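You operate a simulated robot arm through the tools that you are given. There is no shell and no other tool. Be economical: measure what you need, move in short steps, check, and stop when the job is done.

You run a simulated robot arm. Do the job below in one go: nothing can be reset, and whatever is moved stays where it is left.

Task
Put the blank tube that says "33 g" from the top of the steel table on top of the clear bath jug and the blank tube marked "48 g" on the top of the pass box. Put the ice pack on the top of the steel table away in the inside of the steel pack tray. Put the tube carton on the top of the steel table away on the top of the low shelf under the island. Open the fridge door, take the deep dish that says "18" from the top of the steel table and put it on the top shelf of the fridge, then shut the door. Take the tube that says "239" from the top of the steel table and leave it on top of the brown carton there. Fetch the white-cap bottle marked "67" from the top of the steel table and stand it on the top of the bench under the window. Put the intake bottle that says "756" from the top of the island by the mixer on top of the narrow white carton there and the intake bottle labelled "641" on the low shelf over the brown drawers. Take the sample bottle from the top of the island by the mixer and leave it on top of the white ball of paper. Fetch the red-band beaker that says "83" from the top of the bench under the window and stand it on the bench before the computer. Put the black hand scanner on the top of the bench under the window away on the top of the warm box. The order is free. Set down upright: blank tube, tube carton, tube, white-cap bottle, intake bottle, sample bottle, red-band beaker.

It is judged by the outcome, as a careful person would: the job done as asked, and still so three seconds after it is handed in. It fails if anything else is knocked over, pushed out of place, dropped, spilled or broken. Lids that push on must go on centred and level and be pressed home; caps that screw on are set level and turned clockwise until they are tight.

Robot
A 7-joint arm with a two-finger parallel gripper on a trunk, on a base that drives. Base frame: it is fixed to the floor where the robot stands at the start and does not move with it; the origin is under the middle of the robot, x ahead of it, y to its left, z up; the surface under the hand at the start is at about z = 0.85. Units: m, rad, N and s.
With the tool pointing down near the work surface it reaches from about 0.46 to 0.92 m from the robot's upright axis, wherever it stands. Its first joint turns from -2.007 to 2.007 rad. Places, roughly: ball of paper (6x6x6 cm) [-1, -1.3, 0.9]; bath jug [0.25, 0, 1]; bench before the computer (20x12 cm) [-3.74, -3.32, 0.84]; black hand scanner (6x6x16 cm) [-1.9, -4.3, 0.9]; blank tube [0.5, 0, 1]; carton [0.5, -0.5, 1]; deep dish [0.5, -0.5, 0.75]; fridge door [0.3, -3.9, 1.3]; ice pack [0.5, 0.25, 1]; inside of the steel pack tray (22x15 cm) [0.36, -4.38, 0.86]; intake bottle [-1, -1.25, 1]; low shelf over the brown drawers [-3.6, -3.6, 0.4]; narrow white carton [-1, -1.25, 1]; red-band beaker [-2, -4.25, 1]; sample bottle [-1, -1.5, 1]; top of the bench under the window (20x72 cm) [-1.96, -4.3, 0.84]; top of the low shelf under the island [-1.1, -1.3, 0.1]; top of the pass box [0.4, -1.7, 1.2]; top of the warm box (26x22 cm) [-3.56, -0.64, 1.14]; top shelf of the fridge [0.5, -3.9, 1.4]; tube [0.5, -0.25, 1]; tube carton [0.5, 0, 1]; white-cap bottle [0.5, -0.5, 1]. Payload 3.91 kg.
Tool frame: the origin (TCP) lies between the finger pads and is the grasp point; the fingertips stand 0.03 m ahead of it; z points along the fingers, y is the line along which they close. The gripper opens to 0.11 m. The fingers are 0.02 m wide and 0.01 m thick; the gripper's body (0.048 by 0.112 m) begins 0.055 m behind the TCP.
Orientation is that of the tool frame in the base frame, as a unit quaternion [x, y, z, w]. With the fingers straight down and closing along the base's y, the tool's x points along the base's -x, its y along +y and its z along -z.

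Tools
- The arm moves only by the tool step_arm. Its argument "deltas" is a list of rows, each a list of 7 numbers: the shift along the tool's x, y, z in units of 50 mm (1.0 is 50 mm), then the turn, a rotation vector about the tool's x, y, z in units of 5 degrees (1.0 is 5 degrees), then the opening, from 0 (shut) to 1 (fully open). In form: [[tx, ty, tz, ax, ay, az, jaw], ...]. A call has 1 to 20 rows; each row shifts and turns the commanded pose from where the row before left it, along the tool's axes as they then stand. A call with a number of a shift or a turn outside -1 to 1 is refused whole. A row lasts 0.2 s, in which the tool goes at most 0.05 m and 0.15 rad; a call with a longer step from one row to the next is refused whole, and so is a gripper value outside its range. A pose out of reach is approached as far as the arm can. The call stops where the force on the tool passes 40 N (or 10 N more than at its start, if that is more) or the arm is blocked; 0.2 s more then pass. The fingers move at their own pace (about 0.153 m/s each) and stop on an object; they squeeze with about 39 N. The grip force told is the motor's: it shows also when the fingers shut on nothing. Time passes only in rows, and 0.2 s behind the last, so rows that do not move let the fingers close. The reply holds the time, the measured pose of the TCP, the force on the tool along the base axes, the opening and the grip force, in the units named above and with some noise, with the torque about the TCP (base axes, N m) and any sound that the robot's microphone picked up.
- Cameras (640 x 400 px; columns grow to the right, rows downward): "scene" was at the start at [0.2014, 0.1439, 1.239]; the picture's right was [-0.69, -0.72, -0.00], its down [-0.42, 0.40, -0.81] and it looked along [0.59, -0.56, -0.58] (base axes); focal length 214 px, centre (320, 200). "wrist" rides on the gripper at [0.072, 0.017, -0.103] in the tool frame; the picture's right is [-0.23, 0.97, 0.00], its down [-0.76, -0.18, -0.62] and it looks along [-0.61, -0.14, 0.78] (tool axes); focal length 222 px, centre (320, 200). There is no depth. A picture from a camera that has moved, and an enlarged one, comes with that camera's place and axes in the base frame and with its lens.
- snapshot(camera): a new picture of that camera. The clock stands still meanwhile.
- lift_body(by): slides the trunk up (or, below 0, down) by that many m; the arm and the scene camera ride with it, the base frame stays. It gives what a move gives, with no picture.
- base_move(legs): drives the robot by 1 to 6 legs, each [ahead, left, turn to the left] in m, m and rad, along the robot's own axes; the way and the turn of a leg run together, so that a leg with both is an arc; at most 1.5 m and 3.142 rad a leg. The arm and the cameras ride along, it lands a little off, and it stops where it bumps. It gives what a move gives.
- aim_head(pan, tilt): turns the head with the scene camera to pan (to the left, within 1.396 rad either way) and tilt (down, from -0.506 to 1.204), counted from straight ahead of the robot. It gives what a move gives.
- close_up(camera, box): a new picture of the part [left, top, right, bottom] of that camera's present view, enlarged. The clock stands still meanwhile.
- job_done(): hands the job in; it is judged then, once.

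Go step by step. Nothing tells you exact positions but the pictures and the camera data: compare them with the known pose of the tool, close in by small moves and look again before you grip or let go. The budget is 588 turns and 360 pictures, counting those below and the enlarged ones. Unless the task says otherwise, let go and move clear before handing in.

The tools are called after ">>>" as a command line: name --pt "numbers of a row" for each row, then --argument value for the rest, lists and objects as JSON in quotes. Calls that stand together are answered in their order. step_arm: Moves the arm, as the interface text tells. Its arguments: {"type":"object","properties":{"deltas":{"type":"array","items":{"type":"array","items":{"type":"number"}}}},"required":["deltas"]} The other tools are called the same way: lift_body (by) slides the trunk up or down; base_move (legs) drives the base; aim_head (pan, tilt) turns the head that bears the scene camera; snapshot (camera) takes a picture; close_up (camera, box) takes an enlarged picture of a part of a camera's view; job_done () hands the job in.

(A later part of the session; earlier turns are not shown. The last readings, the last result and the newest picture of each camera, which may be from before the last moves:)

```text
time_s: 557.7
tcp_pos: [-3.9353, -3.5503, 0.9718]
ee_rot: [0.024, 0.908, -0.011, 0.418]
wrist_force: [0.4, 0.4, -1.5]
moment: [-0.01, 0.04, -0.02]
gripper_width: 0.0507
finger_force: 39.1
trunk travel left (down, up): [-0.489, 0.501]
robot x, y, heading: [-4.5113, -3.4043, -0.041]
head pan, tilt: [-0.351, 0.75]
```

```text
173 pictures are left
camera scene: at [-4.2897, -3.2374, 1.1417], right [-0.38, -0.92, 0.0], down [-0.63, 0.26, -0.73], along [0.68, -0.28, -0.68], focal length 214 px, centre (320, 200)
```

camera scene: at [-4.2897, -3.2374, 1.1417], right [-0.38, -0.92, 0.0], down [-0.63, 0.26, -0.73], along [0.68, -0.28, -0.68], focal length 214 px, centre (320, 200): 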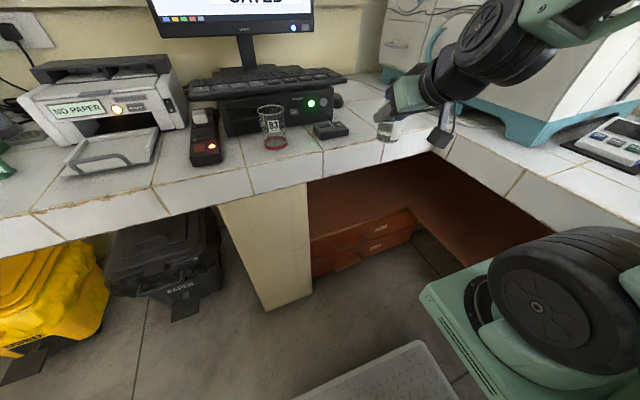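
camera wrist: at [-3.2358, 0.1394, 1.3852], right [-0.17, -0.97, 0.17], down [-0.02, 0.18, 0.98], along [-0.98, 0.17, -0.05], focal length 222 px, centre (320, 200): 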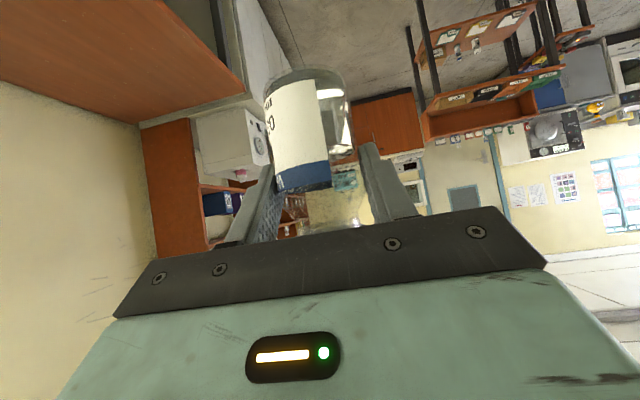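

>>> base_move --legs '[[-0.12, 0, 0.041]]'

>>> lift_body --by -0.4

>>> lift_body --by -0.08

>>> aim_head --pan -0.45 --tilt 0.5

>>> snapshot --camera "scene"

>>> snapshot --camera "wrist"

```text
time_s: 559.0
tcp_pos: [-4.0515, -3.5246, 0.9736]
ee_rot: [0.006, 0.908, -0.003, 0.419]
wrist_force: [-0.3, 0.2, -1.2]
moment: [-0.01, 0.02, 0.0]
gripper_width: 0.0504
finger_force: 39.1
trunk travel left (down, up): [-0.489, 0.501]
robot x, y, heading: [-4.6357, -3.4022, 0.002]
head pan, tilt: [-0.351, 0.75]
```

```text
time_s: 562.8
tcp_pos: [-4.0512, -3.5241, 0.5715]
ee_rot: [0.006, 0.908, -0.003, 0.419]
wrist_force: [0.1, -0.9, -2.1]
moment: [-0.04, 0.03, -0.02]
gripper_width: 0.0506
finger_force: 38.8
trunk travel left (down, up): [-0.089, 0.901]
robot x, y, heading: [-4.6348, -3.4044, -0.0]
head pan, tilt: [-0.351, 0.75]
```

```text
time_s: 564.0
tcp_pos: [-4.0512, -3.5248, 0.4936]
ee_rot: [0.005, 0.908, -0.002, 0.419]
wrist_force: [0.3, -0.2, -0.7]
moment: [-0.02, -0.02, 0.02]
gripper_width: 0.0507
finger_force: 39.2
trunk travel left (down, up): [-0.009, 0.981]
robot x, y, heading: [-4.6346, -3.4, 0.0]
head pan, tilt: [-0.351, 0.75]
```

```text
time_s: 564.8
tcp_pos: [-4.051, -3.5248, 0.4925]
ee_rot: [0.005, 0.908, -0.003, 0.419]
wrist_force: [-0.4, 0.2, -1.2]
moment: [0.01, 0.02, 0.0]
gripper_width: 0.0506
finger_force: 39.4
trunk travel left (down, up): [-0.009, 0.981]
robot x, y, heading: [-4.6337, -3.4001, 0.002]
head pan, tilt: [-0.45, 0.499]
```

```text
172 pictures are left
camera scene: at [-4.4139, -3.2371, 0.6835], right [-0.44, -0.9, 0.0], down [-0.43, 0.21, -0.88], along [0.79, -0.38, -0.48], focal length 214 px, centre (320, 200)
```

scene: 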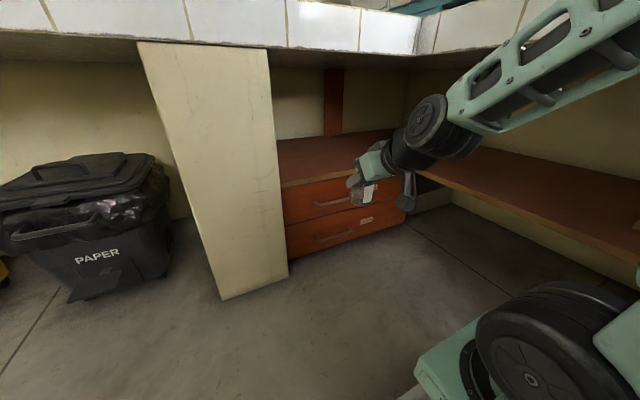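

```text
171 pictures are left
camera wrist: at [-4.1777, -3.5048, 0.5052], right [0.16, 0.97, 0.17], down [0.02, -0.18, 0.98], along [0.99, -0.15, -0.05], focal length 222 px, centre (320, 200)
```

wrist: 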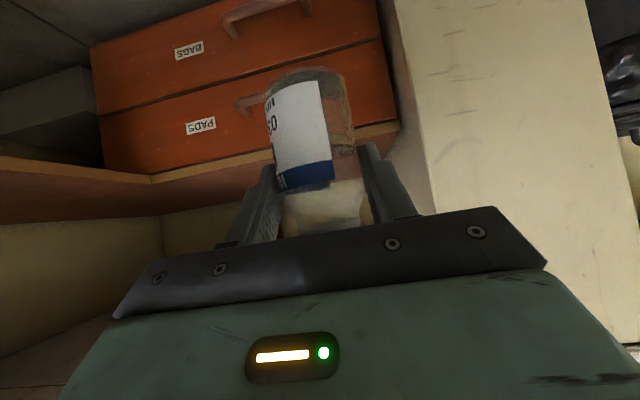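

I see the drawers and the low shelf (top z≈0.38, front x≈−3.77). I advance the base 0.2 m, then reach in with the arm.

>>> base_move --legs '[[0.2, -0.05, 0]]'

>>> step_arm --pt "-0.26 0 0.31 0 0 0 0.2" --pt "-0.26 0 0.31 0 0 0 0.2" --pt "-0.26 0 0.31 0 0 0 0.2" --pt "-0.26 0 0.31 0 0 0 0.2" --pt "-0.26 0 0.31 0 0 0 0.2" --pt "0 0 0 0 0 0 0.2"

>>> snapshot --camera "scene"

>>> snapshot --camera "wrist"

```text
time_s: 566.4
tcp_pos: [-3.8517, -3.5736, 0.4932]
ee_rot: [0.004, 0.908, -0.001, 0.418]
wrist_force: [0.5, -0.6, -1.6]
moment: [-0.01, 0.03, -0.01]
gripper_width: 0.0505
finger_force: 38.7
trunk travel left (down, up): [-0.009, 0.981]
robot x, y, heading: [-4.434, -3.4533, 0.002]
head pan, tilt: [-0.45, 0.499]
```

```text
time_s: 567.8
tcp_pos: [-3.7501, -3.5743, 0.4915]
ee_rot: [0.004, 0.908, -0.001, 0.418]
wrist_force: [-0.1, 0.2, -1.3]
moment: [0.01, -0.01, 0.0]
gripper_width: 0.0506
finger_force: 39.2
trunk travel left (down, up): [-0.009, 0.981]
robot x, y, heading: [-4.4386, -3.4504, 0.004]
head pan, tilt: [-0.45, 0.499]
```

```text
170 pictures are left
camera scene: at [-4.2154, -3.287, 0.6836], right [-0.43, -0.9, 0.0], down [-0.43, 0.21, -0.88], along [0.79, -0.38, -0.48], focal length 214 px, centre (320, 200)
```

scene: 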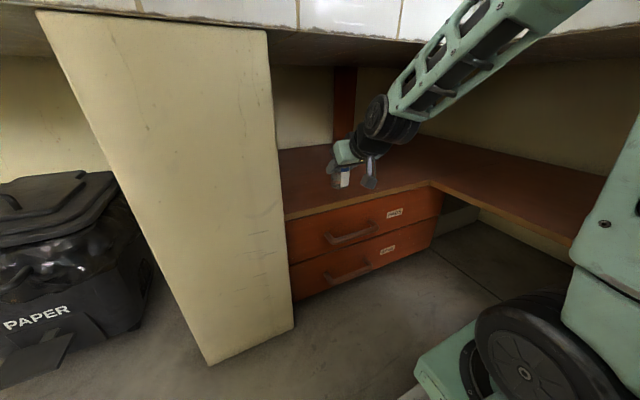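

```text
169 pictures are left
camera wrist: at [-3.8767, -3.5546, 0.5039], right [0.16, 0.97, 0.17], down [0.02, -0.18, 0.98], along [0.99, -0.15, -0.05], focal length 222 px, centre (320, 200)
```

wrist: 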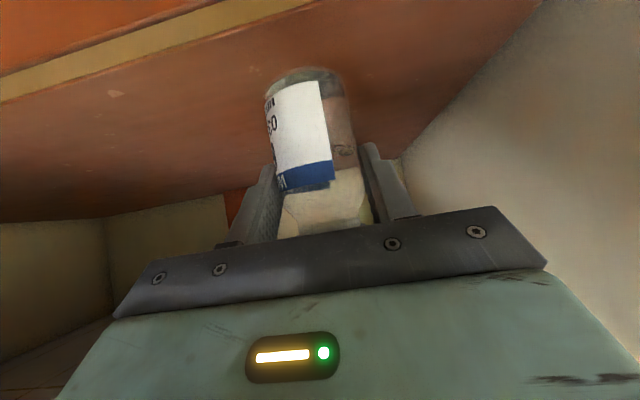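

>>> step_arm --pt "-0.26 0 0.31 0 0 0 0.2" --pt "-0.26 0 0.31 0 0 0 0.2" --pt "-0.26 0 0.31 0 0 0 0.2" --pt "0.31 0 0.26 0 0 0 0.2" --pt "0.23 0 0.19 0 0 0 0.2" --pt "0 0 0 0 0 0 0.2"

>>> snapshot --camera "wrist"

>>> close_up --camera "scene" --box '[270, 60, 450, 230]'

```text
time_s: 569.2
tcp_pos: [-3.6906, -3.5747, 0.4566]
ee_rot: [0.005, 0.908, -0.002, 0.418]
wrist_force: [0.6, -0.1, -0.6]
moment: [0.0, -0.01, 0.0]
gripper_width: 0.0503
finger_force: 39.3
trunk travel left (down, up): [-0.009, 0.981]
robot x, y, heading: [-4.4354, -3.451, 0.0]
head pan, tilt: [-0.45, 0.499]
```

```text
168 pictures are left
camera wrist: at [-3.8164, -3.5546, 0.469], right [0.16, 0.97, 0.17], down [0.02, -0.18, 0.98], along [0.99, -0.15, -0.05], focal length 222 px, centre (320, 200)
```

wrist: 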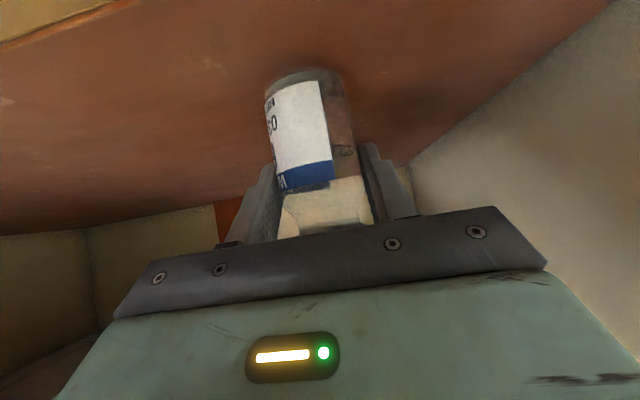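

```text
2.35 times, centred on (360, 145) of scene
camera zoom: at [-4.2154, -3.287, 0.6836], right [-0.43, -0.9, 0.0], down [-0.43, 0.21, -0.88], along [0.79, -0.38, -0.48], focal length 505 px, centre (226, 329)
```

zoom: 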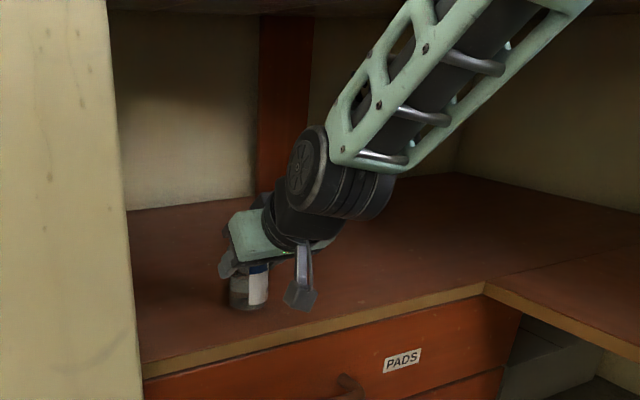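

>>> step_arm --pt "0.046 0 0.039 0 0 0 0.2" --pt "0.046 0 0.039 0 0 0 0.2" --pt "0.046 0 0.039 0 0 0 0.2" --pt "0.046 0 0.039 0 0 0 0.2"

```text
time_s: 570.2
tcp_pos: [-3.6893, -3.5744, 0.4505]
ee_rot: [0.005, 0.906, -0.003, 0.423]
wrist_force: [-8.9, 1.3, 27.4]
moment: [0.45, -0.32, 0.14]
gripper_width: 0.0505
finger_force: 39.3
trunk travel left (down, up): [-0.009, 0.981]
robot x, y, heading: [-4.4393, -3.453, 0.004]
head pan, tilt: [-0.45, 0.499]
```

>>> step_arm --pt "-0.023 0 -0.02 0 0 0 0.2" --pt "0 0 0 0 0 0 0.2"

```text
time_s: 570.8
tcp_pos: [-3.6904, -3.5751, 0.4493]
ee_rot: [0.004, 0.907, -0.003, 0.422]
wrist_force: [5.9, 4.0, 26.8]
moment: [0.34, -1.18, 0.04]
gripper_width: 0.0506
finger_force: 39.2
trunk travel left (down, up): [-0.009, 0.981]
robot x, y, heading: [-4.4334, -3.4505, 0.003]
head pan, tilt: [-0.45, 0.499]
```

>>> step_arm --pt "-0.046 0 -0.039 0 0 0 0.2" --pt "0 0 0 0 0 0 0.2"

```text
time_s: 571.4
tcp_pos: [-3.6911, -3.575, 0.4501]
ee_rot: [0.005, 0.908, -0.002, 0.418]
wrist_force: [6.4, 1.1, 13.9]
moment: [0.09, -0.96, 0.02]
gripper_width: 0.0505
finger_force: 39.2
trunk travel left (down, up): [-0.009, 0.981]
robot x, y, heading: [-4.434, -3.4541, 0.003]
head pan, tilt: [-0.45, 0.499]
```

>>> step_arm --pt "-0.01 0 -0.01 0 0 0 0.5" --pt "0 0 0 0 0 0 0.7" --pt "0 0 0 0 0 0 0.7" --pt "0 0 0 0 0 0 0.7"

>>> snapshot --camera "wrist"

```text
time_s: 572.4
tcp_pos: [-3.6915, -3.5737, 0.4499]
ee_rot: [0.004, 0.908, -0.002, 0.418]
wrist_force: [-0.9, 0.1, -0.5]
moment: [0.0, -0.03, 0.02]
gripper_width: 0.0769
finger_force: 0.1
trunk travel left (down, up): [-0.009, 0.981]
robot x, y, heading: [-4.4355, -3.4519, 0.004]
head pan, tilt: [-0.45, 0.499]
```

```text
166 pictures are left
camera wrist: at [-3.8174, -3.5553, 0.4623], right [0.16, 0.97, 0.17], down [0.02, -0.18, 0.98], along [0.99, -0.15, -0.05], focal length 222 px, centre (320, 200)
```

wrist: 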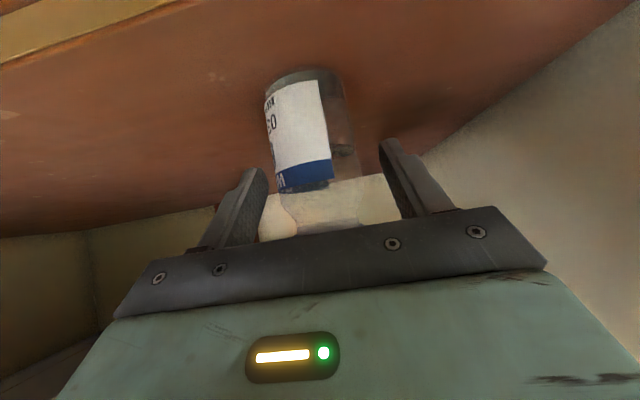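

>>> step_arm --pt "0 0 -0.6 0 0 0 0.7" --pt "0 0 -0.8 0 0 0 0.7" --pt "0.15 0 -0.8 0 0 0 0.7" --pt "0.4 0 -0.6 0 0 0 0.7" --pt "0 0 0 0 0 0 0.7"

>>> close_up --camera "scene" --box '[270, 60, 450, 230]'

>>> snapshot --camera "wrist"

```text
time_s: 573.6
tcp_pos: [-3.8122, -3.5734, 0.5171]
ee_rot: [0.004, 0.908, -0.002, 0.418]
wrist_force: [-0.5, -0.2, -0.1]
moment: [-0.03, -0.03, 0.0]
gripper_width: 0.077
finger_force: 0.0
out of reach, approached as far as the arm can: row 2
trunk travel left (down, up): [-0.009, 0.981]
robot x, y, heading: [-4.4384, -3.4504, 0.004]
head pan, tilt: [-0.45, 0.499]
```

```text
2.35 times, centred on (360, 145) of scene
camera zoom: at [-4.2154, -3.287, 0.6836], right [-0.43, -0.9, 0.0], down [-0.43, 0.21, -0.88], along [0.79, -0.38, -0.48], focal length 505 px, centre (226, 329)
```

zoom: 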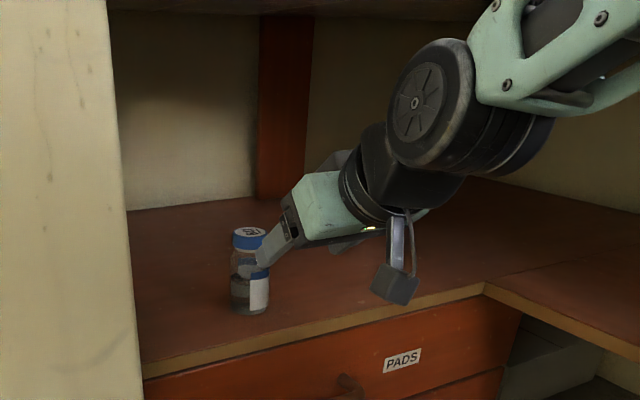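

```text
164 pictures are left
camera wrist: at [-3.9389, -3.5536, 0.5298], right [0.16, 0.97, 0.17], down [0.02, -0.18, 0.98], along [0.99, -0.15, -0.05], focal length 222 px, centre (320, 200)
```

wrist: 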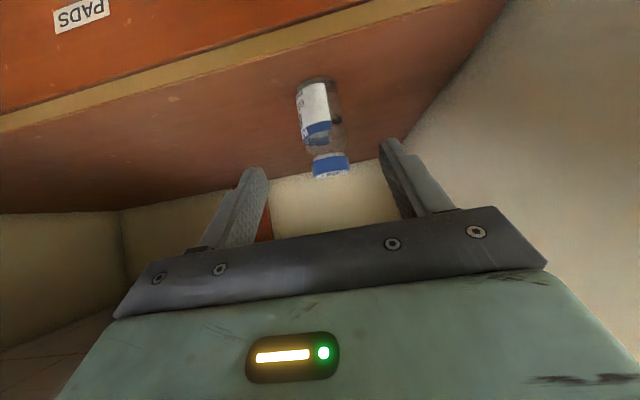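

641 stands on the shelf. I back out, raise the trunk, and head back to the main room.

>>> base_move --legs '[[-0.25, 0, 0]]'

>>> lift_body --by 0.4

>>> lift_body --by 0.3

>>> step_arm --pt "0 0 0 0 1 0 0.5" --pt "0 0 0 0 1 0 0.5" --pt "0 0 0 0 1 0 0.5" --pt "0 0 0 0 1 0 0.5" --pt "0 0 0 0 1 0 0.5" --pt "0 0 0 0 1 0 0.5" --pt "0 0 0 0 1 0 0.5" --pt "0 0 0 0 1 0 0.5" --pt "0 0 0 0 1 0 0.5" --pt "0 0 0 0 1 0 0.5" --pt "0 0 0 0 0 0 0.5"

>>> base_move --legs '[[0, 0, 1.56], [1.4, -0.33, 0], [1.4, 0, 0], [0.65, 0, 0]]'

```text
time_s: 575.4
tcp_pos: [-4.0598, -3.5734, 0.5168]
ee_rot: [0.004, 0.908, -0.002, 0.419]
wrist_force: [0.2, -0.7, -0.7]
moment: [0.0, 0.02, 0.0]
gripper_width: 0.0773
finger_force: 0.0
trunk travel left (down, up): [-0.009, 0.981]
robot x, y, heading: [-4.6834, -3.4565, 0.004]
head pan, tilt: [-0.45, 0.499]
```

```text
time_s: 579.2
tcp_pos: [-4.0608, -3.5745, 0.9175]
ee_rot: [0.004, 0.908, -0.002, 0.419]
wrist_force: [-0.1, 0.1, -0.7]
moment: [-0.01, -0.04, 0.01]
gripper_width: 0.077
finger_force: 0.1
trunk travel left (down, up): [-0.409, 0.581]
robot x, y, heading: [-4.6809, -3.4536, 0.003]
head pan, tilt: [-0.45, 0.499]
```

```text
time_s: 582.2
tcp_pos: [-4.0602, -3.5734, 1.2182]
ee_rot: [0.004, 0.908, -0.002, 0.419]
wrist_force: [-0.3, 0.0, 0.2]
moment: [-0.01, 0.02, 0.0]
gripper_width: 0.0769
finger_force: 0.1
trunk travel left (down, up): [-0.709, 0.281]
robot x, y, heading: [-4.6844, -3.452, 0.001]
head pan, tilt: [-0.45, 0.499]
```

```text
time_s: 584.6
tcp_pos: [-4.0616, -3.5739, 1.217]
ee_rot: [0.005, 1.0, 0.0, -0.005]
wrist_force: [0.1, 0.2, 0.6]
moment: [0.0, 0.01, -0.02]
gripper_width: 0.0547
finger_force: 0.1
trunk travel left (down, up): [-0.709, 0.281]
robot x, y, heading: [-4.6847, -3.4542, 0.001]
head pan, tilt: [-0.45, 0.499]
```

```text
time_s: 587.3
tcp_pos: [-4.2313, -3.0495, 1.2165]
ee_rot: [-0.395, 0.919, -0.002, -0.005]
wrist_force: [0.5, -0.3, 0.6]
moment: [-0.02, -0.02, -0.01]
gripper_width: 0.055
finger_force: 0.1
trunk travel left (down, up): [-0.709, 0.281]
robot x, y, heading: [-4.7437, -3.4228, 0.826]
head pan, tilt: [-0.45, 0.499]
stopped in leg 1: the robot was blocked; the commanded pose is now the measured one
```

>>> base_move --legs '[[0.15, -0.16, 0], [0, 0, 0.745], [1.4, -0.1, 0], [1.4, 0, 0], [0.55, 0, 0]]'

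```text
time_s: 607.0
tcp_pos: [-4.3199, 0.5593, 1.2174]
ee_rot: [0.709, -0.705, 0.003, 0.003]
wrist_force: [0.0, -0.1, 0.6]
moment: [0.01, 0.02, -0.03]
gripper_width: 0.055
finger_force: 0.1
trunk travel left (down, up): [-0.709, 0.281]
robot x, y, heading: [-4.4299, -0.0643, 1.582]
head pan, tilt: [-0.45, 0.499]
```

>>> base_move --legs '[[0.09, -0.15, 0], [0, 0, -1.575]]'

>>> base_move --legs '[[1.4, 0, 0], [1.4, 0, 0], [1.15, 0, 0]]'

>>> aim_head --pan -0.2 --tilt 0.7

>>> snapshot --camera "scene"

```text
time_s: 612.3
tcp_pos: [-3.6624, -0.1016, 1.2157]
ee_rot: [0.011, 1.0, 0.0, -0.004]
wrist_force: [-0.3, -0.2, -0.8]
moment: [0.01, -0.02, -0.02]
gripper_width: 0.055
finger_force: 0.1
trunk travel left (down, up): [-0.709, 0.281]
robot x, y, heading: [-4.2811, 0.0267, -0.015]
head pan, tilt: [-0.45, 0.499]
```

```text
time_s: 631.2
tcp_pos: [0.2374, -0.3748, 1.2161]
ee_rot: [0.053, 0.999, 0.0, -0.004]
wrist_force: [0.2, -0.2, 0.2]
moment: [0.0, -0.01, 0.0]
gripper_width: 0.055
finger_force: 0.0
trunk travel left (down, up): [-0.709, 0.281]
robot x, y, heading: [-0.3729, -0.1968, -0.095]
head pan, tilt: [-0.45, 0.499]
```

```text
time_s: 632.0
tcp_pos: [0.2372, -0.3763, 1.2178]
ee_rot: [0.053, 0.999, 0.001, -0.004]
wrist_force: [0.1, 0.1, 0.0]
moment: [0.0, 0.0, 0.01]
gripper_width: 0.055
finger_force: 0.1
trunk travel left (down, up): [-0.709, 0.281]
robot x, y, heading: [-0.3709, -0.1958, -0.089]
head pan, tilt: [-0.201, 0.7]
```

```text
163 pictures are left
camera scene: at [-0.1331, -0.0306, 1.3659], right [-0.29, -0.96, 0.0], down [-0.62, 0.19, -0.77], along [0.73, -0.22, -0.64], focal length 214 px, centre (320, 200)
```

scene: 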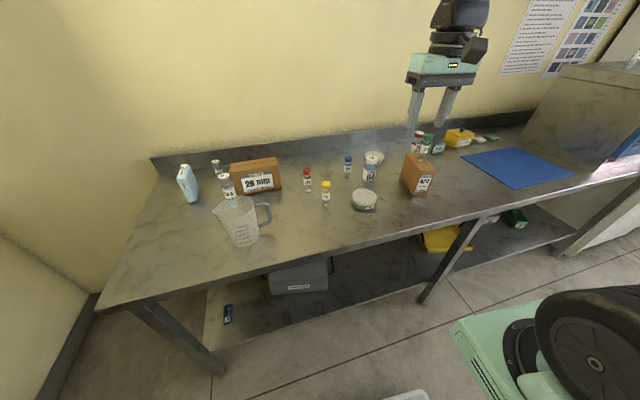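

>>> base_move --legs '[[0.2, 0.05, 0.09]]'

>>> aim_head --pan -0.15 --tilt 0.65

>>> snapshot --camera "scene"

>>> close_up --camera "scene" --box '[180, 100, 400, 240]'

```text
time_s: 633.6
tcp_pos: [0.4537, -0.2831, 1.2167]
ee_rot: [0.009, 1.0, 0.0, -0.005]
wrist_force: [1.2, -0.5, 0.1]
moment: [0.02, 0.02, 0.01]
gripper_width: 0.0551
finger_force: 0.0
trunk travel left (down, up): [-0.709, 0.281]
robot x, y, heading: [-0.1666, -0.158, -0.007]
head pan, tilt: [-0.201, 0.7]
```

```text
time_s: 634.2
tcp_pos: [0.453, -0.283, 1.217]
ee_rot: [0.008, 1.0, 0.0, -0.005]
wrist_force: [-0.3, 0.8, 0.5]
moment: [-0.02, -0.02, 0.01]
gripper_width: 0.0551
finger_force: 0.0
trunk travel left (down, up): [-0.709, 0.281]
robot x, y, heading: [-0.1677, -0.1579, -0.011]
head pan, tilt: [-0.15, 0.649]
```

```text
162 pictures are left
camera scene: at [0.0575, 0.0325, 1.3702], right [-0.16, -0.99, 0.0], down [-0.6, 0.1, -0.8], along [0.79, -0.13, -0.6], focal length 214 px, centre (320, 200)
```

scene: 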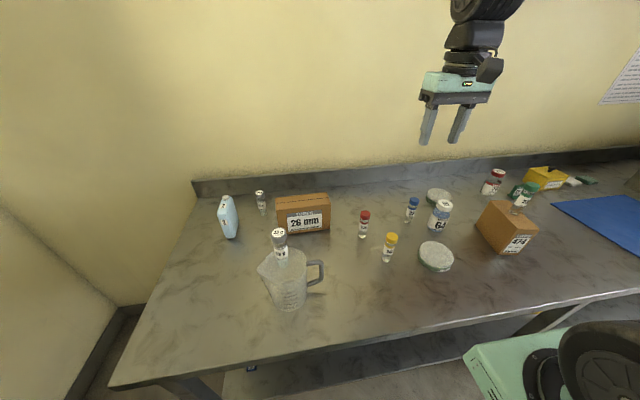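

```text
2.86 times, centred on (290, 170) of scene
camera zoom: at [0.0575, 0.0325, 1.3702], right [-0.16, -0.99, 0.0], down [-0.6, 0.1, -0.8], along [0.79, -0.13, -0.6], focal length 613 px, centre (406, 286)
```

zoom: 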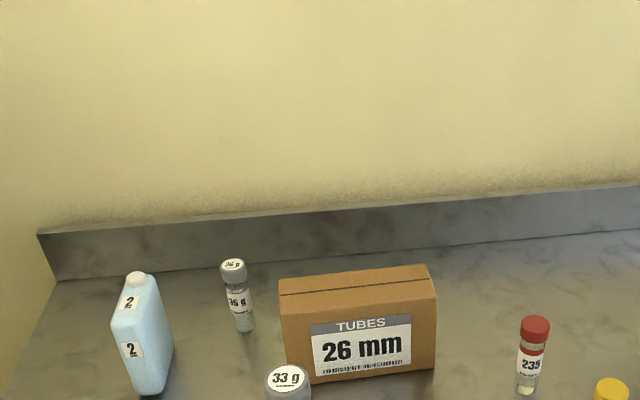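

Carton: x 0.565–0.625, y ±0.083, top 0.961. I turn the tool so the fingers close along x and tilt it 45° toward +y.

>>> step_arm --pt "0 0 0 0 0 -1 0.6" --pt "0 0 0 0 0 -1 0.6" --pt "0 0 0 0 0 -1 0.6" --pt "0 0 0 0 0 -1 0.6" --pt "0 0 0 0 0 -1 0.6" --pt "0 0 0 0 0 -1 0.6" --pt "0 0 0 0 0 -1 0.6" --pt "0 0 0 0 0 -1 0.6" --pt "0 0 0 0 0 -1 0.6" --pt "0 0 0 0 0 -1 0.6" --pt "0 0 0 0 0 -1 0.6" --pt "0 0 0 0 0 -1 0.6" --pt "0 0 0 0 0 -1 0.6" --pt "0 0 0 0 0 -1 0.6" --pt "0 0 0 0 0 -1 0.6" --pt "0 0 0 0 0 -1 0.6" --pt "0 0 0 0 0 -1 0.6" --pt "0 0 0 0 0 -0.8 0.6" --pt "0 0 0 0 0 0 0.6"

>>> step_arm --pt "0 0 0 0 -1 0 0.8" --pt "0 0 0 0 -1 0 0.8" --pt "0 0 0 0 -1 0 0.8" --pt "0 0 0 0 -1 0 0.8" --pt "0 0 0 0 -1 0 0.8" --pt "0 0 0 0 -1 0 0.8" --pt "0 0 0 0 -1 0 0.8" --pt "0 0 0 0 -1 0 0.8" --pt "0 0 0 0 -1 0 0.8" --pt "0 0 0 0 0 0 0.8"

>>> snapshot --camera "scene"

```text
time_s: 638.2
tcp_pos: [0.4537, -0.284, 1.2175]
ee_rot: [-0.695, 0.719, 0.004, -0.004]
wrist_force: [-0.1, -0.2, 0.2]
moment: [0.0, 0.02, -0.06]
gripper_width: 0.0661
finger_force: 0.1
trunk travel left (down, up): [-0.709, 0.281]
robot x, y, heading: [-0.1683, -0.1556, -0.012]
head pan, tilt: [-0.15, 0.649]
```

```text
time_s: 640.4
tcp_pos: [0.4522, -0.2839, 1.2182]
ee_rot: [-0.639, 0.667, 0.269, 0.273]
wrist_force: [0.3, -0.5, -0.3]
moment: [-0.01, 0.0, -0.02]
gripper_width: 0.0881
finger_force: 0.0
trunk travel left (down, up): [-0.709, 0.281]
robot x, y, heading: [-0.167, -0.1585, -0.006]
head pan, tilt: [-0.15, 0.649]
```

```text
160 pictures are left
camera scene: at [0.0575, 0.0325, 1.3702], right [-0.16, -0.99, 0.0], down [-0.6, 0.1, -0.8], along [0.79, -0.13, -0.6], focal length 214 px, centre (320, 200)
```

scene: 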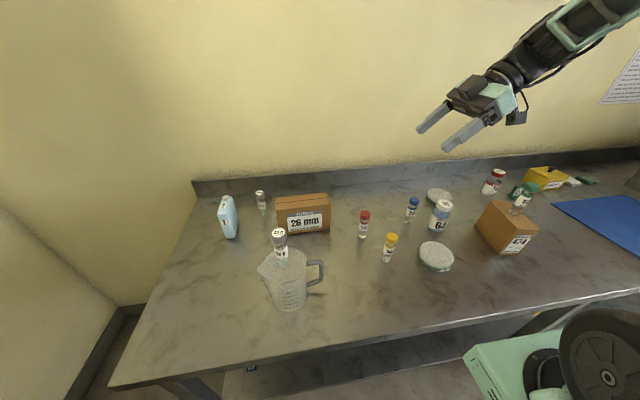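

>>> step_arm --pt "0 -0.394 0.75 -0.35 0 -0.35 0.8" --pt "0 -0.394 0.75 0 0 0 0.8" --pt "0 -0.394 0.75 0 0 0 0.8" --pt "0 -0.394 0.75 0 0 0 0.8" --pt "0 -0.394 0.75 0 0 0 0.8" --pt "0 -0.394 0.75 0 0 0 0.8" --pt "0 -0.394 0.75 0 0 0 0.8" --pt "0 0 0 0 0 0 0.8"

>>> snapshot --camera "wrist"

>>> close_up --camera "scene" --box '[180, 100, 460, 280]'

```text
time_s: 642.2
tcp_pos: [0.5905, -0.0982, 1.0297]
ee_rot: [0.654, -0.653, -0.274, -0.267]
wrist_force: [0.4, -0.2, 0.0]
moment: [0.01, 0.01, -0.03]
gripper_width: 0.088
finger_force: 0.0
trunk travel left (down, up): [-0.709, 0.281]
robot x, y, heading: [-0.1642, -0.1574, -0.01]
head pan, tilt: [-0.15, 0.649]
```

```text
159 pictures are left
camera wrist: at [0.5733, -0.2216, 1.0524], right [-0.97, 0.15, 0.17], down [0.19, 0.1, 0.98], along [0.13, 0.98, -0.12], focal length 222 px, centre (320, 200)
```

wrist: 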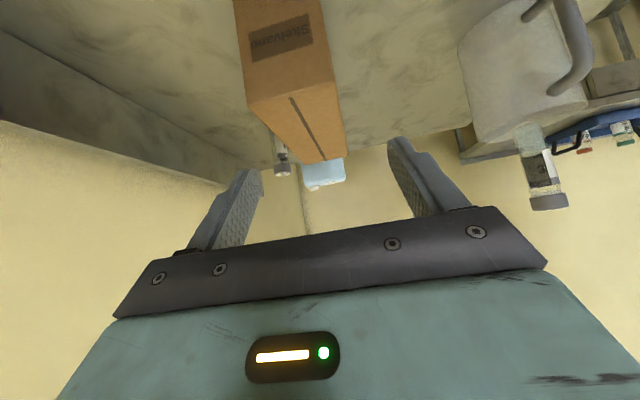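

```text
2.22 times, centred on (320, 190) of scene
camera zoom: at [0.0574, 0.0325, 1.3702], right [-0.16, -0.99, 0.0], down [-0.6, 0.1, -0.8], along [0.79, -0.13, -0.6], focal length 477 px, centre (320, 222)
```

zoom: 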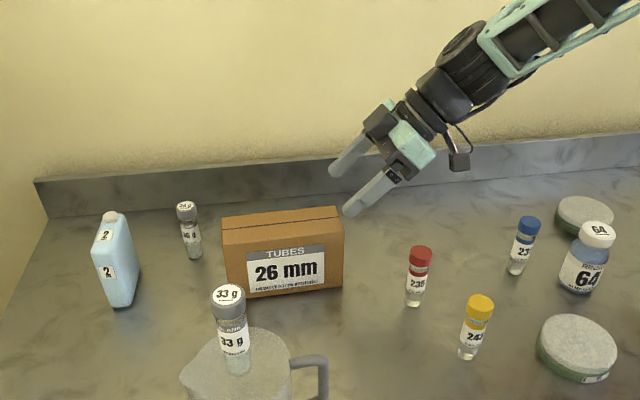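

>>> step_arm --pt "0 -0.15 0.5 0 0 0 0.8" --pt "0 0 0.6 0 0 0 0.8" --pt "0 0 0.6 0 0 0 0.8" --pt "0 0 0.6 0 0 0 0.8" --pt "0 0 0 0 0 0 0.8"

>>> snapshot --camera "wrist"

>>> close_up --camera "scene" --box '[220, 120, 400, 250]'

```text
time_s: 643.4
tcp_pos: [0.5968, -0.0161, 0.949]
ee_rot: [-0.653, 0.653, 0.274, 0.267]
wrist_force: [-0.3, -0.5, 0.4]
moment: [0.0, 0.0, 0.0]
gripper_width: 0.0882
finger_force: 0.0
trunk travel left (down, up): [-0.709, 0.281]
robot x, y, heading: [-0.1689, -0.1551, -0.011]
head pan, tilt: [-0.15, 0.649]
```

```text
157 pictures are left
camera wrist: at [0.5797, -0.1389, 0.9714], right [-0.97, 0.15, 0.17], down [0.19, 0.1, 0.98], along [0.13, 0.98, -0.12], focal length 222 px, centre (320, 200)
```

wrist: 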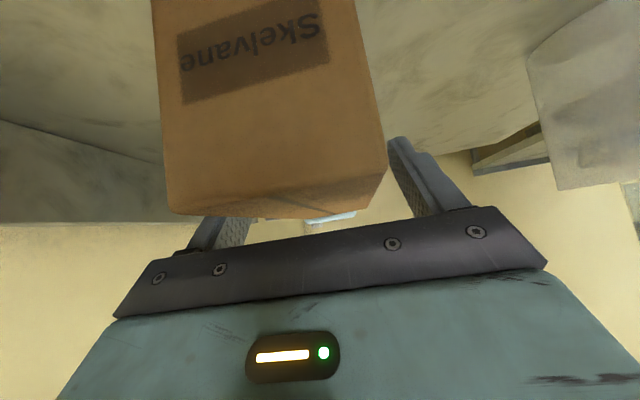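

```text
3.08 times, centred on (310, 185) of scene
camera zoom: at [0.0575, 0.0324, 1.3702], right [-0.16, -0.99, 0.0], down [-0.6, 0.1, -0.8], along [0.79, -0.13, -0.6], focal length 660 px, centre (351, 246)
```

zoom: 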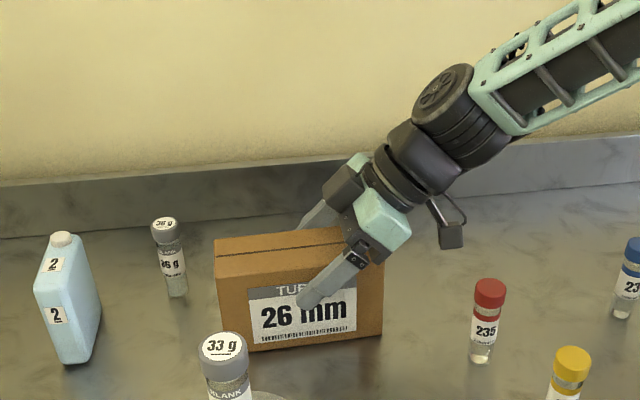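

>>> step_arm --pt "0 0 0.12 0 0 0 0.8" --pt "0 0 0 0 0 0 0.5" --pt "0 0 0 0 0 0 0.3" --pt "0 0 0 0 0 0 0.3" --pt "0 0 0 0 0 0 0.3"

>>> step_arm --pt "-0.1 0 -0.1 0 0 0 0.3" --pt "-0.3 0 -0.3 0 0 0 0.3" --pt "0 0 0 0 0 0 0.3"

>>> close_up --camera "scene" --box '[220, 120, 400, 250]'

```text
time_s: 644.6
tcp_pos: [0.5957, -0.0111, 0.9442]
ee_rot: [0.655, -0.652, -0.275, -0.266]
wrist_force: [2.7, -0.7, 1.6]
moment: [0.07, -0.02, 0.0]
gripper_width: 0.065
finger_force: 39.3
trunk travel left (down, up): [-0.709, 0.281]
robot x, y, heading: [-0.1695, -0.1558, -0.009]
head pan, tilt: [-0.15, 0.649]
```

```text
time_s: 645.4
tcp_pos: [0.5941, -0.0118, 0.9727]
ee_rot: [0.654, -0.652, -0.275, -0.267]
wrist_force: [-0.6, 0.4, -3.2]
moment: [-0.03, -0.01, 0.01]
gripper_width: 0.0648
finger_force: 39.6
trunk travel left (down, up): [-0.709, 0.281]
robot x, y, heading: [-0.1663, -0.1575, -0.005]
head pan, tilt: [-0.15, 0.649]
```

```text
3.08 times, centred on (310, 185) of scene
camera zoom: at [0.0577, 0.0325, 1.3702], right [-0.16, -0.99, 0.0], down [-0.6, 0.1, -0.8], along [0.79, -0.13, -0.6], focal length 660 px, centre (351, 246)
```

zoom: 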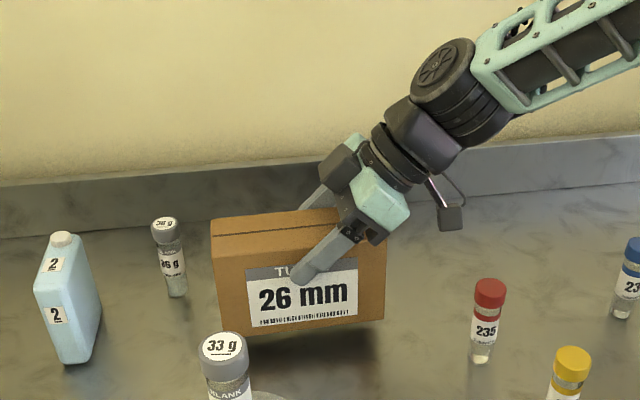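

The carton hangs level. I lift it high, pull back, and rotate it about the vertical.

>>> step_arm --pt "-0.64 0 -0.64 0 0 0 0.3" --pt "-0.64 0 -0.64 0 0 0 0.3" --pt "-0.64 0 -0.64 0 0 0 0.3" --pt "-0.64 0 -0.64 0 0 0 0.3" --pt "-0.64 0 -0.64 0 0 0 0.3" --pt "-0.64 0 -0.64 0 0 0 0.3" --pt "0.2 0.7 -0.2 0 0 0 0.3" --pt "0.2 0.7 -0.2 0 0 0 0.3" --pt "0.2 0.7 -0.2 0 0 0 0.3" --pt "0 0 0 0 0 0 0.3"

>>> step_arm --pt "0 0 0 0.7 0 0.7 0.3" --pt "0 0 0 0.7 0 0.7 0.3" --pt "0 0 0 0.7 0 0.7 0.3" --pt "0 0 0 0.7 0 0.7 0.3" --pt "0 0 0 0.7 0 0.7 0.3" --pt "0 0 0 0.7 0 0.7 0.3" --pt "0 0 0 0.7 0 0.7 0.3" --pt "0 0 0 0.7 0 0.7 0.3" --pt "0 0 0 0.7 0 0.7 0.3" --pt "0 0 0 0.7 0 0.7 0.3" --pt "0 0 0 0.7 0 0.7 0.3" --pt "0 0 0 0.7 0 0.7 0.3" --pt "0 0 0 0.7 0 0.7 0.3" --pt "0 0 0 0.7 0 0.7 0.3" --pt "0 0 0 0.7 0 0.7 0.3" --pt "0 0 0 0.7 0 0.7 0.3" --pt "0 0 0 0.7 0 0.7 0.3" --pt "0 0 0 0.7 0 0.7 0.3" --pt "0 0 0 0 0 0 0.3"

>>> snapshot --camera "scene"

```text
time_s: 647.6
tcp_pos: [0.4915, -0.056, 1.2461]
ee_rot: [0.654, -0.652, -0.275, -0.266]
wrist_force: [0.6, -0.5, -2.3]
moment: [-0.07, 0.02, -0.02]
gripper_width: 0.0647
finger_force: 38.9
trunk travel left (down, up): [-0.709, 0.281]
robot x, y, heading: [-0.1686, -0.1578, -0.008]
head pan, tilt: [-0.15, 0.649]
```

```text
time_s: 651.6
tcp_pos: [0.4936, -0.0549, 1.2455]
ee_rot: [-0.01, 0.925, 0.004, 0.379]
wrist_force: [-0.3, -0.1, -4.1]
moment: [-0.02, 0.04, 0.0]
gripper_width: 0.0648
finger_force: 39.0
trunk travel left (down, up): [-0.709, 0.281]
robot x, y, heading: [-0.1701, -0.1552, -0.01]
head pan, tilt: [-0.15, 0.649]
```

```text
154 pictures are left
camera scene: at [0.0576, 0.0325, 1.3702], right [-0.16, -0.99, 0.0], down [-0.6, 0.1, -0.8], along [0.79, -0.13, -0.6], focal length 214 px, centre (320, 200)
```

scene: 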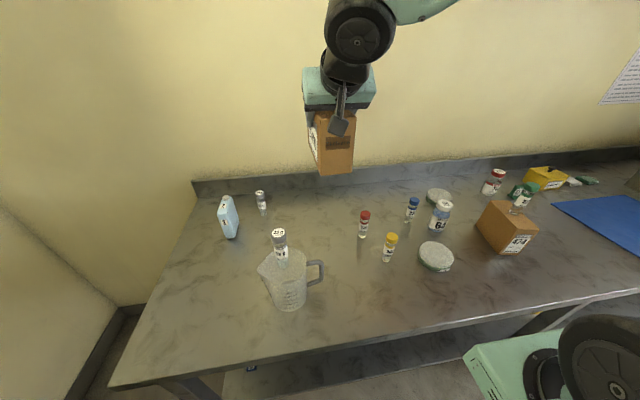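

Now I drive to the west aisle: back west, turn north, and reverse down the aisle so that the shelf is ahead-right and the arm can be lowered over open floor.

>>> base_move --legs '[[-1.4, 0.1, 0.01], [-0.29, 0, 0], [0, 0, 1.56]]'

>>> base_move --legs '[[-0.3, 0, 0]]'

>>> snapshot --camera "wrist"

```text
time_s: 664.2
tcp_pos: [-2.0377, 0.5838, 1.2452]
ee_rot: [0.685, -0.623, -0.28, -0.254]
wrist_force: [-0.1, -0.7, -2.9]
moment: [-0.02, 0.0, 0.04]
gripper_width: 0.065
finger_force: 39.7
trunk travel left (down, up): [-0.709, 0.281]
robot x, y, heading: [-1.8865, -0.0718, 1.635]
head pan, tilt: [-0.15, 0.649]
```

```text
time_s: 666.3
tcp_pos: [-2.0213, 0.282, 1.2453]
ee_rot: [0.685, -0.623, -0.28, -0.254]
wrist_force: [0.8, 0.4, -3.2]
moment: [-0.07, -0.01, -0.03]
gripper_width: 0.0647
finger_force: 38.6
trunk travel left (down, up): [-0.709, 0.281]
robot x, y, heading: [-1.871, -0.3701, 1.638]
head pan, tilt: [-0.15, 0.649]
```

```text
153 pictures are left
camera wrist: at [-2.0261, 0.1587, 1.2689], right [-0.98, 0.07, 0.16], down [0.17, 0.12, 0.98], along [0.05, 0.99, -0.13], focal length 222 px, centre (320, 200)
```

wrist: 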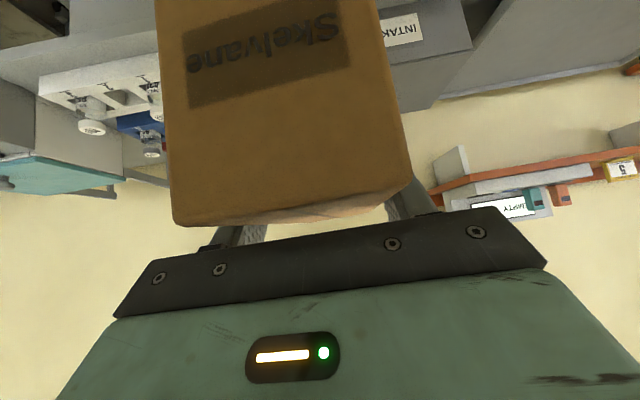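

>>> base_move --legs '[[0, 0, -0.067], [-1.38, 0, 0]]'

>>> aim_head --pan -0.4 --tilt 0.6

>>> snapshot --camera "scene"

```text
time_s: 673.6
tcp_pos: [-1.9792, -1.0888, 1.2448]
ee_rot: [0.667, -0.642, -0.272, -0.262]
wrist_force: [0.1, -0.7, -3.5]
moment: [-0.04, 0.0, 0.0]
gripper_width: 0.0648
finger_force: 39.0
trunk travel left (down, up): [-0.709, 0.281]
robot x, y, heading: [-1.8696, -1.7491, 1.578]
head pan, tilt: [-0.15, 0.649]
```

```text
time_s: 674.4
tcp_pos: [-1.9797, -1.0889, 1.2452]
ee_rot: [0.668, -0.641, -0.273, -0.261]
wrist_force: [-0.4, -0.7, -3.5]
moment: [-0.04, 0.02, -0.03]
gripper_width: 0.0647
finger_force: 38.4
trunk travel left (down, up): [-0.709, 0.281]
robot x, y, heading: [-1.8672, -1.7519, 1.576]
head pan, tilt: [-0.4, 0.6]
```

```text
152 pictures are left
camera scene: at [-2.0433, -1.5271, 1.3745], right [0.92, -0.38, 0.0], down [-0.22, -0.52, -0.82], along [0.32, 0.76, -0.57], focal length 214 px, centre (320, 200)
```

scene: 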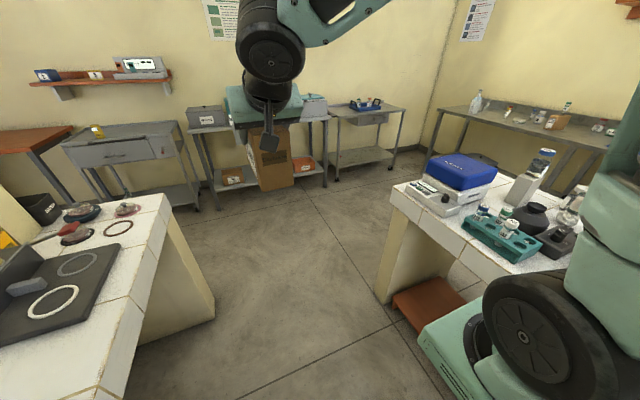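

>>> step_arm --pt "0 -0.87 0 0 0 0 0.3" --pt "0 -0.87 0 0 0 0 0.3" --pt "0 -0.87 0 0 0 0 0.3" --pt "0 0 0 0 0 0 0.3"

>>> lift_body --by -0.4

>>> lift_body --by -0.3

>>> snapshot --camera "scene"

```text
time_s: 675.4
tcp_pos: [-1.8477, -1.0827, 1.2441]
ee_rot: [0.667, -0.641, -0.273, -0.262]
wrist_force: [-0.7, -0.1, -3.0]
moment: [-0.04, 0.02, 0.03]
gripper_width: 0.0651
finger_force: 39.2
trunk travel left (down, up): [-0.709, 0.281]
robot x, y, heading: [-1.8666, -1.7468, 1.578]
head pan, tilt: [-0.4, 0.6]
```

```text
time_s: 679.2
tcp_pos: [-1.8484, -1.0837, 0.8449]
ee_rot: [0.667, -0.642, -0.272, -0.262]
wrist_force: [-0.3, 0.3, -3.1]
moment: [-0.03, -0.03, 0.01]
gripper_width: 0.0648
finger_force: 39.8
trunk travel left (down, up): [-0.309, 0.681]
robot x, y, heading: [-1.8686, -1.75, 1.578]
head pan, tilt: [-0.4, 0.6]
```

```text
time_s: 682.2
tcp_pos: [-1.8481, -1.0832, 0.5451]
ee_rot: [0.667, -0.642, -0.273, -0.261]
wrist_force: [0.5, -0.4, -3.2]
moment: [-0.09, 0.0, 0.0]
gripper_width: 0.065
finger_force: 39.3
trunk travel left (down, up): [-0.009, 0.981]
robot x, y, heading: [-1.8666, -1.746, 1.579]
head pan, tilt: [-0.4, 0.6]
```

```text
151 pictures are left
camera scene: at [-2.0432, -1.5273, 0.6745], right [0.92, -0.38, 0.0], down [-0.22, -0.52, -0.82], along [0.32, 0.76, -0.57], focal length 214 px, centre (320, 200)
```

scene: 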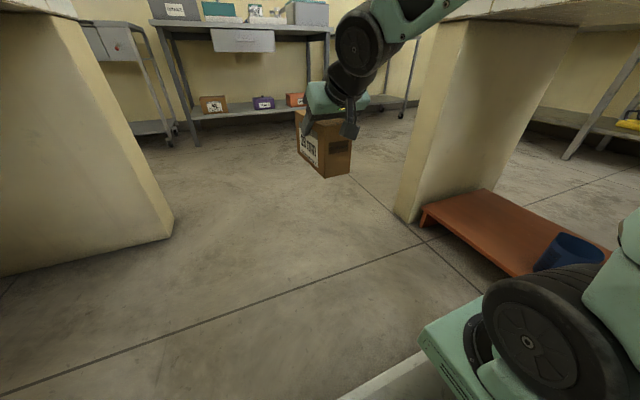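

>>> step_arm --pt "0.65 0 0.65 0 0 0 0.3" --pt "0.65 0 0.65 0 0 0 0.3" --pt "0.65 0 0.65 0 0 0 0.3" --pt "0.65 0 0.65 0 0 0 0.3" --pt "0 0 0 0.7 0 0.7 0.3" --pt "0 0 0 0.7 0 0.7 0.3" --pt "0 0 0 0.7 0 0.7 0.3" --pt "0 0 0 0.7 0 0.7 0.3" --pt "0 0 0 0.7 0 0.7 0.3" --pt "0 0 0 0.7 0 0.7 0.3" --pt "0 0 0 0.7 0 0.7 0.3" --pt "0 0 0 0.7 0 0.7 0.3" --pt "0 0 0 0.7 0 0.7 0.3" --pt "0 0 0 0.7 0 0.7 0.3" --pt "0 0 0 0 0 0 0.3"

>>> snapshot --camera "scene"

```text
time_s: 685.4
tcp_pos: [-1.8475, -1.0846, 0.3619]
ee_rot: [-0.338, 0.861, 0.135, 0.355]
wrist_force: [0.3, 0.4, -2.6]
moment: [-0.02, 0.02, 0.01]
gripper_width: 0.0648
finger_force: 39.3
trunk travel left (down, up): [-0.009, 0.981]
robot x, y, heading: [-1.8674, -1.7505, 1.581]
head pan, tilt: [-0.4, 0.6]
```

```text
150 pictures are left
camera scene: at [-2.0432, -1.5273, 0.6745], right [0.92, -0.38, 0.0], down [-0.22, -0.52, -0.82], along [0.32, 0.76, -0.57], focal length 214 px, centre (320, 200)
```

scene: 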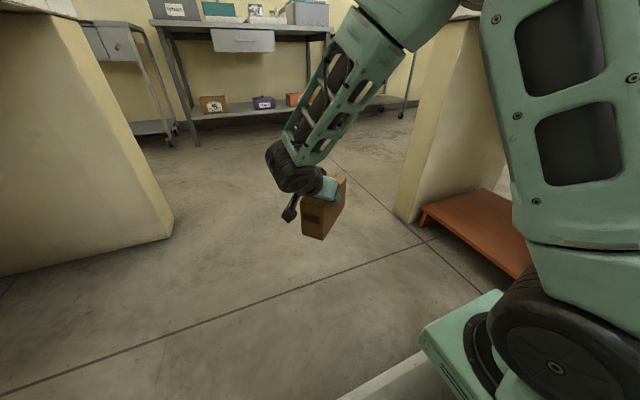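

>>> step_arm --pt "-0.406 -0.745 0.409 0 0 0 0.3" --pt "-0.406 -0.745 0.409 0 0 0 0.3" --pt "-0.406 -0.745 0.409 0 0 0 0.3" --pt "-0.406 -0.745 0.409 0 0 0 0.3" --pt "-0.406 -0.745 0.409 0 0 0 0.3" --pt "-0.406 -0.745 0.409 0 0 0 0.3" --pt "-0.406 -0.745 0.409 0 0 0 0.3" --pt "0 0 0 0 0 0 0.3"

>>> snapshot --camera "scene"

>>> snapshot --camera "wrist"

```text
time_s: 687.2
tcp_pos: [-1.5239, -1.1367, 0.36]
ee_rot: [-0.34, 0.861, 0.135, 0.353]
wrist_force: [-0.3, -0.4, -4.0]
moment: [-0.01, 0.05, 0.0]
gripper_width: 0.0649
finger_force: 39.2
trunk travel left (down, up): [-0.009, 0.981]
robot x, y, heading: [-1.8668, -1.7498, 1.578]
head pan, tilt: [-0.4, 0.6]
```

```text
149 pictures are left
camera scene: at [-2.0432, -1.5273, 0.6745], right [0.92, -0.38, 0.0], down [-0.22, -0.52, -0.82], along [0.32, 0.76, -0.57], focal length 214 px, centre (320, 200)
```

scene: 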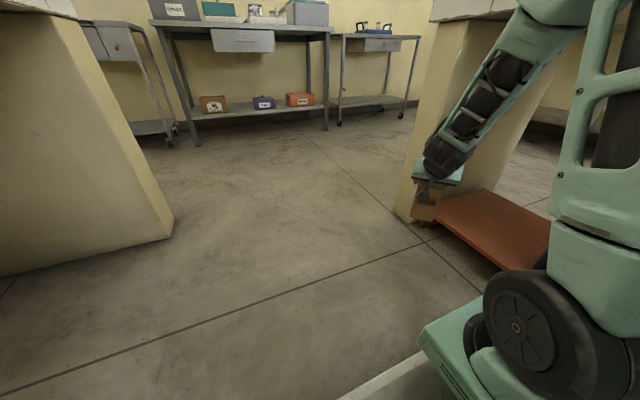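

```text
148 pictures are left
camera wrist: at [-1.6273, -1.2086, 0.3832], right [-0.54, 0.83, 0.15], down [0.19, -0.05, 0.98], along [0.82, 0.56, -0.13], focal length 222 px, centre (320, 200)
```

wrist: 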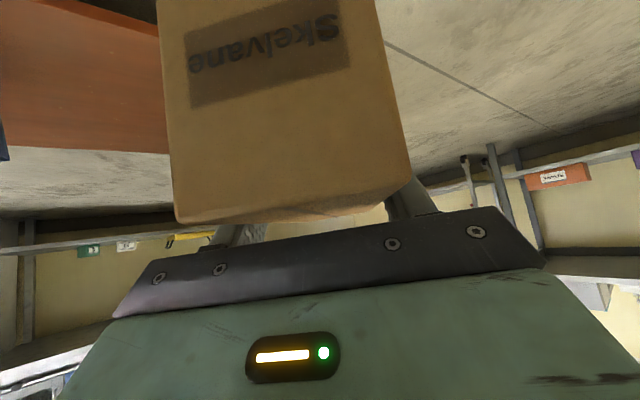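

>>> step_arm --pt "0.65 0 0.65 0 0 0 0.3" --pt "-0.406 -0.745 0.409 0 0 0 0.3" --pt "-0.406 -0.745 0.409 0 0 0 0.3" --pt "-0.406 -0.745 0.409 0 0 0 0.3" --pt "0 0 0 0 0 0 0.3"

>>> snapshot --camera "scene"

```text
time_s: 688.4
tcp_pos: [-1.3834, -1.1642, 0.3117]
ee_rot: [-0.339, 0.861, 0.136, 0.355]
wrist_force: [0.4, -0.4, -3.4]
moment: [-0.04, 0.0, -0.03]
gripper_width: 0.0649
finger_force: 39.3
trunk travel left (down, up): [-0.009, 0.981]
robot x, y, heading: [-1.8664, -1.744, 1.578]
head pan, tilt: [-0.4, 0.6]
```

```text
147 pictures are left
camera scene: at [-2.0432, -1.5272, 0.6745], right [0.92, -0.38, 0.0], down [-0.22, -0.52, -0.82], along [0.32, 0.76, -0.57], focal length 214 px, centre (320, 200)
```

scene: 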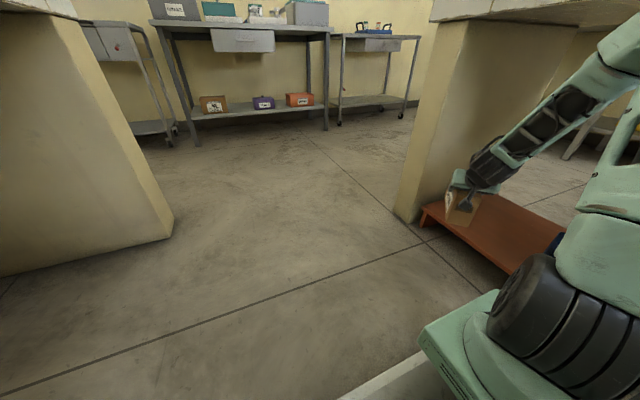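

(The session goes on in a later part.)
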